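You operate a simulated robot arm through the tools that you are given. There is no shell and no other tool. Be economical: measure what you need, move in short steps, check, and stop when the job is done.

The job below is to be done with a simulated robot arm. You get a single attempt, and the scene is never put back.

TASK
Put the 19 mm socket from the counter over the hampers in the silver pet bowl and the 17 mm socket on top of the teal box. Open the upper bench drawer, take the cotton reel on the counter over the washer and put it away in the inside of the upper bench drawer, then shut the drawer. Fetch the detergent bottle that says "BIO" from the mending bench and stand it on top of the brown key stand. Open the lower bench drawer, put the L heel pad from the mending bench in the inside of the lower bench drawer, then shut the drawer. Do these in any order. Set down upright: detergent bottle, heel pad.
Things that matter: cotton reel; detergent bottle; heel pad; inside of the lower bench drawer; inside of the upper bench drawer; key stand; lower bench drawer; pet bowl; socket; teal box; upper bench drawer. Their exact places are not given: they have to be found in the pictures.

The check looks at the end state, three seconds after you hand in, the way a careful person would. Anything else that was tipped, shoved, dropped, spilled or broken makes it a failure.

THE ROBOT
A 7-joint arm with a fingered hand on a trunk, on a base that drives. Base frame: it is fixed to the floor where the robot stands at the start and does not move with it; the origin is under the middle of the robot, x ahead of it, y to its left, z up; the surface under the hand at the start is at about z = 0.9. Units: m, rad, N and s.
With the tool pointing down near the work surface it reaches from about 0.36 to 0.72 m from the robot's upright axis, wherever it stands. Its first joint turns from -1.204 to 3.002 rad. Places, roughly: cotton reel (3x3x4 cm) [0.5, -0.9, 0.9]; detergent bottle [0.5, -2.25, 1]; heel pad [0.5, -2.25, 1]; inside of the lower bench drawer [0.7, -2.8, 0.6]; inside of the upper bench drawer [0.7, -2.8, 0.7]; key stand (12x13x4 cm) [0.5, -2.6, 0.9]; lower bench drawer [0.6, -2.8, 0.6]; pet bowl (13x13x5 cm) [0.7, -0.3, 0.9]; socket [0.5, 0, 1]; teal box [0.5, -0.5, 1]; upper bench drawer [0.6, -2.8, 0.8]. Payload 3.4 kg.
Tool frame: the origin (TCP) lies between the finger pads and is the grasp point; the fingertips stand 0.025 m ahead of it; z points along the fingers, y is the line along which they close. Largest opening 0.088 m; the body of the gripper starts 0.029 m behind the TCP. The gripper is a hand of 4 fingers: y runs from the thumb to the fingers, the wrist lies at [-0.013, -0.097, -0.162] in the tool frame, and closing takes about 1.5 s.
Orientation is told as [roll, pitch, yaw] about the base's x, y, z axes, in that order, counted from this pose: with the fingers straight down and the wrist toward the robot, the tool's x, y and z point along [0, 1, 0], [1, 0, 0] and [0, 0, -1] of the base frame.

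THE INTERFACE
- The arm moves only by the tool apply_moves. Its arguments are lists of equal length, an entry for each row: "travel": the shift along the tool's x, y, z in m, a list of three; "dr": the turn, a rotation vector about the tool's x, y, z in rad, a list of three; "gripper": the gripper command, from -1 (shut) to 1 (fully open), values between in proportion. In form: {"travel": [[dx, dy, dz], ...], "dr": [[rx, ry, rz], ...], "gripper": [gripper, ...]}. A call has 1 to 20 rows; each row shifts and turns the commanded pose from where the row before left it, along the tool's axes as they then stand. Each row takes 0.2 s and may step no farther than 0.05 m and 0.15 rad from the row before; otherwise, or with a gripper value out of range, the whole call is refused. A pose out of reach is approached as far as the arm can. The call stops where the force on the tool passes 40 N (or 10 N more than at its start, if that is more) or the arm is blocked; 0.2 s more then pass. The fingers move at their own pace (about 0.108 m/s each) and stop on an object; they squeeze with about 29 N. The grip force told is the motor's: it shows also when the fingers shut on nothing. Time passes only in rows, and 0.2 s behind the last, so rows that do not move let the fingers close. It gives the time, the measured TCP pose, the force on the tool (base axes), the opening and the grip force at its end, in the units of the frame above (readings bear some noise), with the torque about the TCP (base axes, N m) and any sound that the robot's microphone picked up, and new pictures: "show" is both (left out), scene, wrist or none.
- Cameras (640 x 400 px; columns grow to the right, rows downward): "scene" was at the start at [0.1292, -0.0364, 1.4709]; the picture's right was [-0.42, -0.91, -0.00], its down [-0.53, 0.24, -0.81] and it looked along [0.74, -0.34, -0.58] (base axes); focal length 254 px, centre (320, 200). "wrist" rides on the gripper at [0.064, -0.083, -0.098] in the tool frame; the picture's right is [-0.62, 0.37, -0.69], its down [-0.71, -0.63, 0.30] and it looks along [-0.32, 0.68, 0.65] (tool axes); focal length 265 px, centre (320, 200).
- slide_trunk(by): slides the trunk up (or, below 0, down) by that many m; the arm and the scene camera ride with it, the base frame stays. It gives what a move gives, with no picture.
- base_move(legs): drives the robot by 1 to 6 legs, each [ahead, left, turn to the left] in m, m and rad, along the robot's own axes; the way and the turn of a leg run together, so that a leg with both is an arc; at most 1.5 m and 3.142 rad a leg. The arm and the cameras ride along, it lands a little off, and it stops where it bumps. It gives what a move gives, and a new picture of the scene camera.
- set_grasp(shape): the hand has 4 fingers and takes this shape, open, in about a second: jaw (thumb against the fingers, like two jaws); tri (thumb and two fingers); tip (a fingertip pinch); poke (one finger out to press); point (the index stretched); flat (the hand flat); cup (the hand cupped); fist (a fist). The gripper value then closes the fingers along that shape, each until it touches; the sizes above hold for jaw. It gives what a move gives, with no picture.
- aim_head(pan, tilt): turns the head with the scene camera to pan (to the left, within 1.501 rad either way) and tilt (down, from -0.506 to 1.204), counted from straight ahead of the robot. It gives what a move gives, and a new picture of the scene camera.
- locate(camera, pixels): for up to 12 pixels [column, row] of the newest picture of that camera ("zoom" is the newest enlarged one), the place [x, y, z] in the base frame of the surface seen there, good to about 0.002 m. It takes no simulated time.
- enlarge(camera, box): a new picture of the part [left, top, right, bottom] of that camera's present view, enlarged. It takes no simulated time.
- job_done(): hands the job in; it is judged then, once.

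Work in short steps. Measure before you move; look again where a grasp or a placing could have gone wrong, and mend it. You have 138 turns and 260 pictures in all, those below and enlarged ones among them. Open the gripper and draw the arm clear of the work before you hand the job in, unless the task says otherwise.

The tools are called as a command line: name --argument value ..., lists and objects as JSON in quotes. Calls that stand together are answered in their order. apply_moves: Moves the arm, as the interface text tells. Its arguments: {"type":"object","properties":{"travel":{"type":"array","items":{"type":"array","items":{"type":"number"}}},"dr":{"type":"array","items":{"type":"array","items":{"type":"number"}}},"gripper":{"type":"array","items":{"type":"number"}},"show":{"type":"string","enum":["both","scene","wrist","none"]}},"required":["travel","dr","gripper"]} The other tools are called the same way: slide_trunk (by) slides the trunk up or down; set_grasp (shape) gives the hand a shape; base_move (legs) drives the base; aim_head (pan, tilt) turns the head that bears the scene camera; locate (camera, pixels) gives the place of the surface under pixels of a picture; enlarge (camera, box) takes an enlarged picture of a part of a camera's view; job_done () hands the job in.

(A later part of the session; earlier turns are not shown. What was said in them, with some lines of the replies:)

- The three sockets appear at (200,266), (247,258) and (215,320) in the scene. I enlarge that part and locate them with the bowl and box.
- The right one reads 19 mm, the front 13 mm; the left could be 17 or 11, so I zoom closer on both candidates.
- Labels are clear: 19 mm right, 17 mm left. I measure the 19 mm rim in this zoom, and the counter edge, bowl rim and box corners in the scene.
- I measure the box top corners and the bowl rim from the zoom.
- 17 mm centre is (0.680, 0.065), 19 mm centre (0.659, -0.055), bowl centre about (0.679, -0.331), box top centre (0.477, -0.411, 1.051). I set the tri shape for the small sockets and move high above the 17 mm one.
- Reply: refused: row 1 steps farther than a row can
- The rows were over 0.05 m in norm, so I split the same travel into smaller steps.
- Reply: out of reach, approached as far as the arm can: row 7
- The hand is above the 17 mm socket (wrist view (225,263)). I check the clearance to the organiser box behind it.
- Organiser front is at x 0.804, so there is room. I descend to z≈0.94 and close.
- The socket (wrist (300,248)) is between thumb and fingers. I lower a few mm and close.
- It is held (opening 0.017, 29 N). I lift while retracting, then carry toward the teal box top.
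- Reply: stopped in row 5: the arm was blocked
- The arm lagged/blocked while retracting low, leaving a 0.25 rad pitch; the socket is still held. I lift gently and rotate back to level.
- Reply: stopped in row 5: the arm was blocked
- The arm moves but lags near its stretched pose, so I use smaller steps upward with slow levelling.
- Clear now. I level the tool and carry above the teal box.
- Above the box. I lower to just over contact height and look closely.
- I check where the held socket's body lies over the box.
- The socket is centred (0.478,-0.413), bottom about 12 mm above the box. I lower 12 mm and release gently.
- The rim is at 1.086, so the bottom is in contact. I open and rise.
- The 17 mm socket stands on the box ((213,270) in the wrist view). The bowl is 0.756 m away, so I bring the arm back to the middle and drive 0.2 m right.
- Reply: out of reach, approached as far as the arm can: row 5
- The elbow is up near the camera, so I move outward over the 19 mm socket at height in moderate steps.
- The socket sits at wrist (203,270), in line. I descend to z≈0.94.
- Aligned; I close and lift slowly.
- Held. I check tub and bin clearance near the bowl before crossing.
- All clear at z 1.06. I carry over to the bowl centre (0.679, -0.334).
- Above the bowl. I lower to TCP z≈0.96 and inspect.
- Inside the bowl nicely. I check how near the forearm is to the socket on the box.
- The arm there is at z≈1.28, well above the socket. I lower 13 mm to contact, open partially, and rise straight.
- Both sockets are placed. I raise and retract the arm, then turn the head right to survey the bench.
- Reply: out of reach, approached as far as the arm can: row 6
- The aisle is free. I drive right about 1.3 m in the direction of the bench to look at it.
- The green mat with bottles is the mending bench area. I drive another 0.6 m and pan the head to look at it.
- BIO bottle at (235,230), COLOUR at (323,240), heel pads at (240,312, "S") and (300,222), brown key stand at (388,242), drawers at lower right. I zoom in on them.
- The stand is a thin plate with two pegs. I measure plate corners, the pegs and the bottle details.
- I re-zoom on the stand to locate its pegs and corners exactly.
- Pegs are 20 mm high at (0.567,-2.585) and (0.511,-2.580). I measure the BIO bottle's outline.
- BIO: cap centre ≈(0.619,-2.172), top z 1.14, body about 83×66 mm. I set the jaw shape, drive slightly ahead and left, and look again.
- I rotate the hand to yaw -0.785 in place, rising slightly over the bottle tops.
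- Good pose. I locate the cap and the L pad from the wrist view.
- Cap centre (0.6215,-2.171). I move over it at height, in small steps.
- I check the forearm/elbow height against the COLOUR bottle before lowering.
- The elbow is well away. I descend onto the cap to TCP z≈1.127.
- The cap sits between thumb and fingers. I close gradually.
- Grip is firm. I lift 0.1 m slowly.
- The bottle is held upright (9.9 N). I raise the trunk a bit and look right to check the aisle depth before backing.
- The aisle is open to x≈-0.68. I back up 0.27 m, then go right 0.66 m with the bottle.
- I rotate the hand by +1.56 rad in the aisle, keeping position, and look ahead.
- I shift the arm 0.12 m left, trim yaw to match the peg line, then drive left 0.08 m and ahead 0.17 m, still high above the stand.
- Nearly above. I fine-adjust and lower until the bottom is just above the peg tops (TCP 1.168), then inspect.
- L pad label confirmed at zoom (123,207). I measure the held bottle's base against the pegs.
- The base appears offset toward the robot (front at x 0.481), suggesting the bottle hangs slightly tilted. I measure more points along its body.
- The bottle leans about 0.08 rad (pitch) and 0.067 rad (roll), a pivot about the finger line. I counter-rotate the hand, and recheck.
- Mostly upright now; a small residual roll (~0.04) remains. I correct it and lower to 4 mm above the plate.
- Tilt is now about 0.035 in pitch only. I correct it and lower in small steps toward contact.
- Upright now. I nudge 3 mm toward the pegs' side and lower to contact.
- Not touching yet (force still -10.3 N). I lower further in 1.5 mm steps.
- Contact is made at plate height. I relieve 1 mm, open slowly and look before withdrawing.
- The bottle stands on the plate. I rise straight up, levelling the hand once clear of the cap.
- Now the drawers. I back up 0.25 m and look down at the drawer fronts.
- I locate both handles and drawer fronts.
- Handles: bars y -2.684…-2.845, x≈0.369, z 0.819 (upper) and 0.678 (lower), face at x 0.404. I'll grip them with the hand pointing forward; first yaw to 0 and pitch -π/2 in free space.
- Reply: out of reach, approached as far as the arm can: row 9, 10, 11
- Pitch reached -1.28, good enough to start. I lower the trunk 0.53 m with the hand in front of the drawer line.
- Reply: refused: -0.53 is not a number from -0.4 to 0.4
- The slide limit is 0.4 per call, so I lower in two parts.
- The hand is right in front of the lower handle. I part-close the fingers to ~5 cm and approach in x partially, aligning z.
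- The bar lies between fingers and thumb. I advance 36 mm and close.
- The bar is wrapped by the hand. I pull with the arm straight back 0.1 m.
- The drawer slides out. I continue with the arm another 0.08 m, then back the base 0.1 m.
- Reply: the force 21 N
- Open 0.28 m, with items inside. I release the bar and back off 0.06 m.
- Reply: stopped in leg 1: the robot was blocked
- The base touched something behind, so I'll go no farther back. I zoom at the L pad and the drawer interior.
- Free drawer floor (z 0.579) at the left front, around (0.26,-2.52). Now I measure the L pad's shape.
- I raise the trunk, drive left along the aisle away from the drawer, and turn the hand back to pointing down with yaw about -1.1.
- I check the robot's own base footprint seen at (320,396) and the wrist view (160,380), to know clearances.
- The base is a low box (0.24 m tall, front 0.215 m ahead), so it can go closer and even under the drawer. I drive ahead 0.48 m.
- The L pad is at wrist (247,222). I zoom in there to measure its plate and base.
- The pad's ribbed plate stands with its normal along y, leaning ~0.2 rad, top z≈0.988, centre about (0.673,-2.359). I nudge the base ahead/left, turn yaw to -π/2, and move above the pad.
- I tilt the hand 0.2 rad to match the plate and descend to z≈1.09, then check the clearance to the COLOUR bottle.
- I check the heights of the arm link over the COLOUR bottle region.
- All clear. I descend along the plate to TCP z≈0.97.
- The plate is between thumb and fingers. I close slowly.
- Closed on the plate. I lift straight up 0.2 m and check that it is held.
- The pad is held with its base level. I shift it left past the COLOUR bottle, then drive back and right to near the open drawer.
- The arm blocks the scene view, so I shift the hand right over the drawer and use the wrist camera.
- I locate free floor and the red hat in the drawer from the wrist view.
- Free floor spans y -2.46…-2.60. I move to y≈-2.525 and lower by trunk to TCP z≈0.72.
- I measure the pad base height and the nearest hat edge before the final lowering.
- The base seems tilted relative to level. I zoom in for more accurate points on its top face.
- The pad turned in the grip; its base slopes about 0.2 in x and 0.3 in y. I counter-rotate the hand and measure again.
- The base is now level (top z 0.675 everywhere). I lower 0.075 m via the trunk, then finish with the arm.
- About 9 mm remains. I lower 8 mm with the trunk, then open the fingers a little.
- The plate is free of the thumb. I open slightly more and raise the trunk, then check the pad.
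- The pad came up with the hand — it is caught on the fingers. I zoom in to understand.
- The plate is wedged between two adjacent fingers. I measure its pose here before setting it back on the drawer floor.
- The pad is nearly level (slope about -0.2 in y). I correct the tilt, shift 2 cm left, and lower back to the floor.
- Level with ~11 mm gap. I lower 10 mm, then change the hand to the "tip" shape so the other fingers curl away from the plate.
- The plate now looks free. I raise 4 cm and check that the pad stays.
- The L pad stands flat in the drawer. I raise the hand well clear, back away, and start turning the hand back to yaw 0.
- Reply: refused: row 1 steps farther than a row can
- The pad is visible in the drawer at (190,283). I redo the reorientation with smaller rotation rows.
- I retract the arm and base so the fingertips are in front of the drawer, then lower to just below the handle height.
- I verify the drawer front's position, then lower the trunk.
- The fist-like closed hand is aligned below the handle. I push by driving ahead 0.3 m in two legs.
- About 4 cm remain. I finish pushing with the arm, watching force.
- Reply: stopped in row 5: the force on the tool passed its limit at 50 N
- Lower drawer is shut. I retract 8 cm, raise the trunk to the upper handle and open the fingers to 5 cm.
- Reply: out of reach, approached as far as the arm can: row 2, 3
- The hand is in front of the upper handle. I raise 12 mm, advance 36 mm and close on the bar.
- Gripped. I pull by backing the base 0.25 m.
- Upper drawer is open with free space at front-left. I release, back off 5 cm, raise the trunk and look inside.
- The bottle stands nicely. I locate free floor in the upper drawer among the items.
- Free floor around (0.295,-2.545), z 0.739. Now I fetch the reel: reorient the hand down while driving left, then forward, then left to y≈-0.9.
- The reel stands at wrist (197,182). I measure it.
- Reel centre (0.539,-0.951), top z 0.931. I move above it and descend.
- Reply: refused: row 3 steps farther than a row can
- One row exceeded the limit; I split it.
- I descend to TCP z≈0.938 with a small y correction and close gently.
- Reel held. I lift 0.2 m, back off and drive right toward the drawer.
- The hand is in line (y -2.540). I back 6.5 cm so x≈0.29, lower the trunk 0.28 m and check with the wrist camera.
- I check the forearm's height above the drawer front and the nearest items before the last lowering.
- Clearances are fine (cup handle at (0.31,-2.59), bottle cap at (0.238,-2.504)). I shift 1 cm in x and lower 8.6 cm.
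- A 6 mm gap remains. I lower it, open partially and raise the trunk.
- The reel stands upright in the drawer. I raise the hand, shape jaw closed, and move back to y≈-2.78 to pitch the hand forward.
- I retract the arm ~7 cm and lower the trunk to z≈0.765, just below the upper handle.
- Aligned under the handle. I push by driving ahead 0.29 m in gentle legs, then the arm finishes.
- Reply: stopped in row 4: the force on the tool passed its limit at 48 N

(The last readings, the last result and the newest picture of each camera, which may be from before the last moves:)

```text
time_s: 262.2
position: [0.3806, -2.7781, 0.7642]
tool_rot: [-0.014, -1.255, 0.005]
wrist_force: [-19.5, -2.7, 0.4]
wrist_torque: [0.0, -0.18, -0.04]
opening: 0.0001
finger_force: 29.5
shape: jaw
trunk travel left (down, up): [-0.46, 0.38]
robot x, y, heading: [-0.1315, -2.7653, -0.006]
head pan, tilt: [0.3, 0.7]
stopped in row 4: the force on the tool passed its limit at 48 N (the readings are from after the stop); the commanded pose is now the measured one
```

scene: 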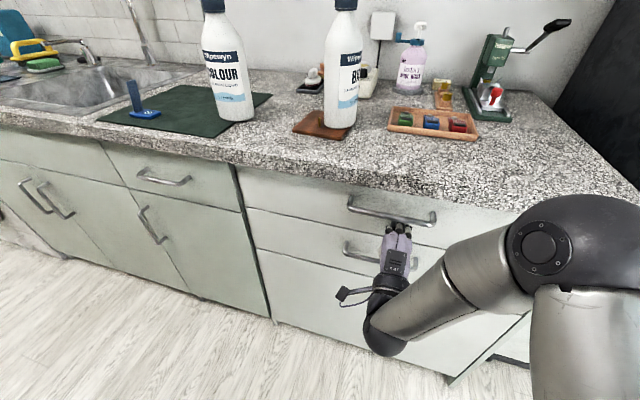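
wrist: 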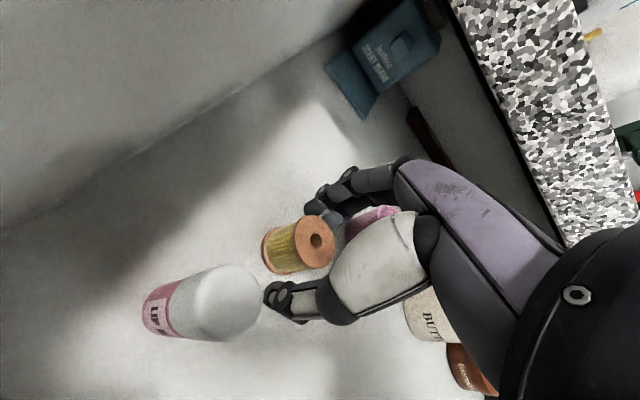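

Both drawers look shut. I back away, open the gripper, and verify the fronts and the bottle.

base_move --legs '[[-0.18, 0, 0]]'

apply_moves --travel '[[0, 0, 0], [0, 0, 0], [0, 0, 0], [0, 0, 0]]' --dr '[[0, 0, 0], [0, 0, 0], [0, 0, 0], [0, 0, 0]]' --gripper '[0, 1, 1, 1]' --show "scene"

enlarge --camera "scene" --box '[240, 20, 460, 260]'

locate --camera "zoom" --pixels '[[180, 230], [150, 280], [300, 245], [290, 300], [100, 330], [250, 150]]'

```text
time_s: 263.7
position: [0.2064, -2.7791, 0.7642]
tool_rot: [-0.015, -1.254, 0.002]
wrist_force: [-1.2, 0.4, -0.2]
wrist_torque: [-0.02, -0.01, 0.03]
opening: 0.0001
finger_force: 28.6
shape: jaw
trunk travel left (down, up): [-0.46, 0.38]
robot x, y, heading: [-0.3125, -2.7608, -0.01]
head pan, tilt: [0.3, 0.7]
```

scene: 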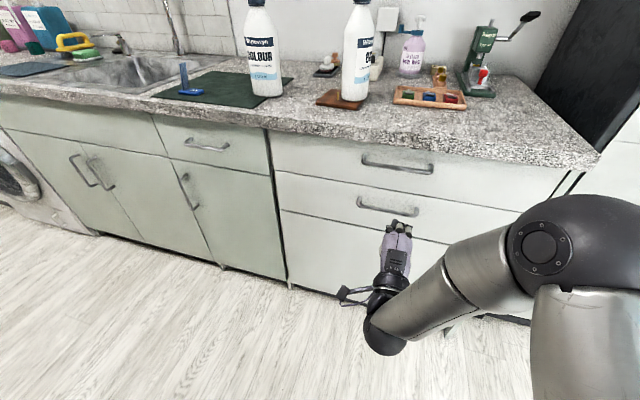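

```text
time_s: 264.7
position: [0.2072, -2.7789, 0.7645]
tool_rot: [-0.015, -1.254, 0.0]
wrist_force: [0.7, 0.5, 0.3]
wrist_torque: [0.0, 0.01, 0.03]
opening: 0.088
finger_force: 0.1
shape: jaw
trunk travel left (down, up): [-0.46, 0.38]
robot x, y, heading: [-0.3086, -2.7639, -0.006]
head pan, tilt: [0.3, 0.7]
```

scene: 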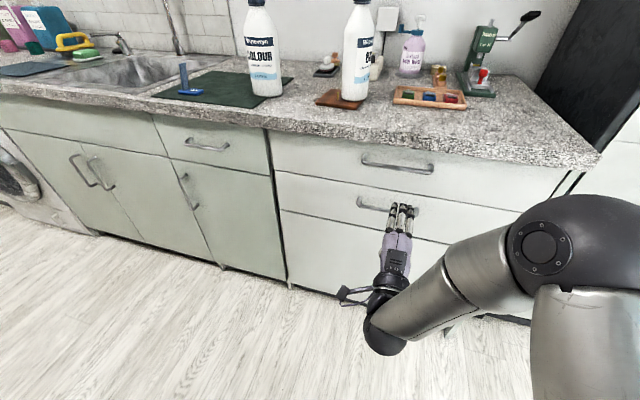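

```text
1.67 times, centred on (350, 140) of scene
```

zoom: 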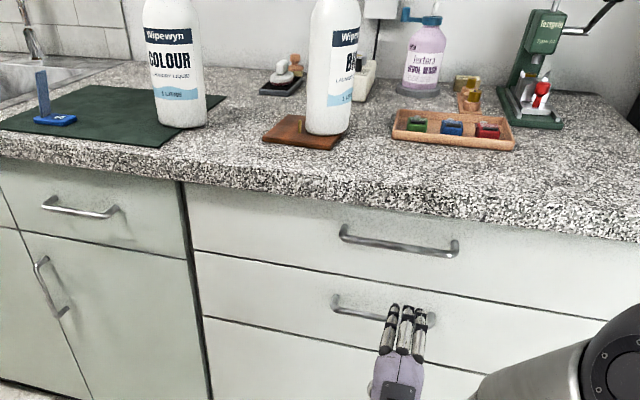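

```text
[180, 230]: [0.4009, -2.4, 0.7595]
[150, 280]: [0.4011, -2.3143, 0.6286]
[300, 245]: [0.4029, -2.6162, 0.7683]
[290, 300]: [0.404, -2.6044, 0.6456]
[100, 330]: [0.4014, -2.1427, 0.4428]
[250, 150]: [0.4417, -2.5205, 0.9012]
```

Both fronts are flush at x≈0.403 and the bottle stands on its stand. I glance toward the rear side where the base touched something earlier.

aim_head --pan 1.5 --tilt 0.7

aim_head --pan -1.5 --tilt 0.7

```text
time_s: 266.1
position: [0.2069, -2.7785, 0.7638]
tool_rot: [-0.015, -1.252, 0.001]
wrist_force: [0.1, 1.0, -0.4]
wrist_torque: [0.0, -0.01, -0.01]
opening: 0.0879
finger_force: 0.1
shape: jaw
trunk travel left (down, up): [-0.46, 0.38]
robot x, y, heading: [-0.3067, -2.7606, -0.008]
head pan, tilt: [1.499, 0.7]
```

scene: 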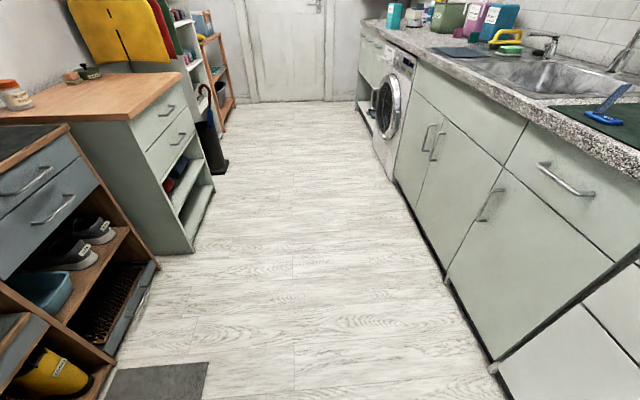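

```text
time_s: 268.7
position: [0.2068, -2.7783, 0.7637]
tool_rot: [-0.015, -1.253, 0.001]
wrist_force: [0.0, 0.6, 1.0]
wrist_torque: [0.03, 0.03, -0.04]
opening: 0.0876
finger_force: 0.1
shape: jaw
trunk travel left (down, up): [-0.46, 0.38]
robot x, y, heading: [-0.3036, -2.7576, -0.005]
head pan, tilt: [-1.499, 0.7]
```

scene: 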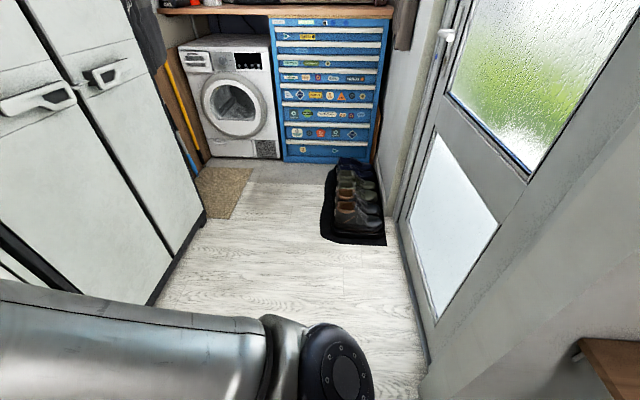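

Nothing looks tipped or moved on either side, and everything is in place with the arm clear, so I hand in.

job_done

```text
The job is handed in.
```

I finished all the placements and handed the job in; both drawers are shut and the arm is clear of the work.

- **Sockets:** the 19 mm socket is in the silver pet bowl, and the 17 mm socket is on top of the teal box.
- **Cotton reel:** it stands in the upper bench drawer.
- **BIO detergent bottle:** it stands upright on the brown key stand. It sits beside the stand's two pegs, so the base overhangs the stand's edge by about 1.5 cm.
- **L heel pad:** it stands upright in the lower bench drawer. It came up with the fingers on my first release, so I set it down again.
- **Base contact:** while I was opening the lower drawer, the robot's base stopped against something behind it that I couldn't see. Nothing in the parts I could see looked tipped or moved.
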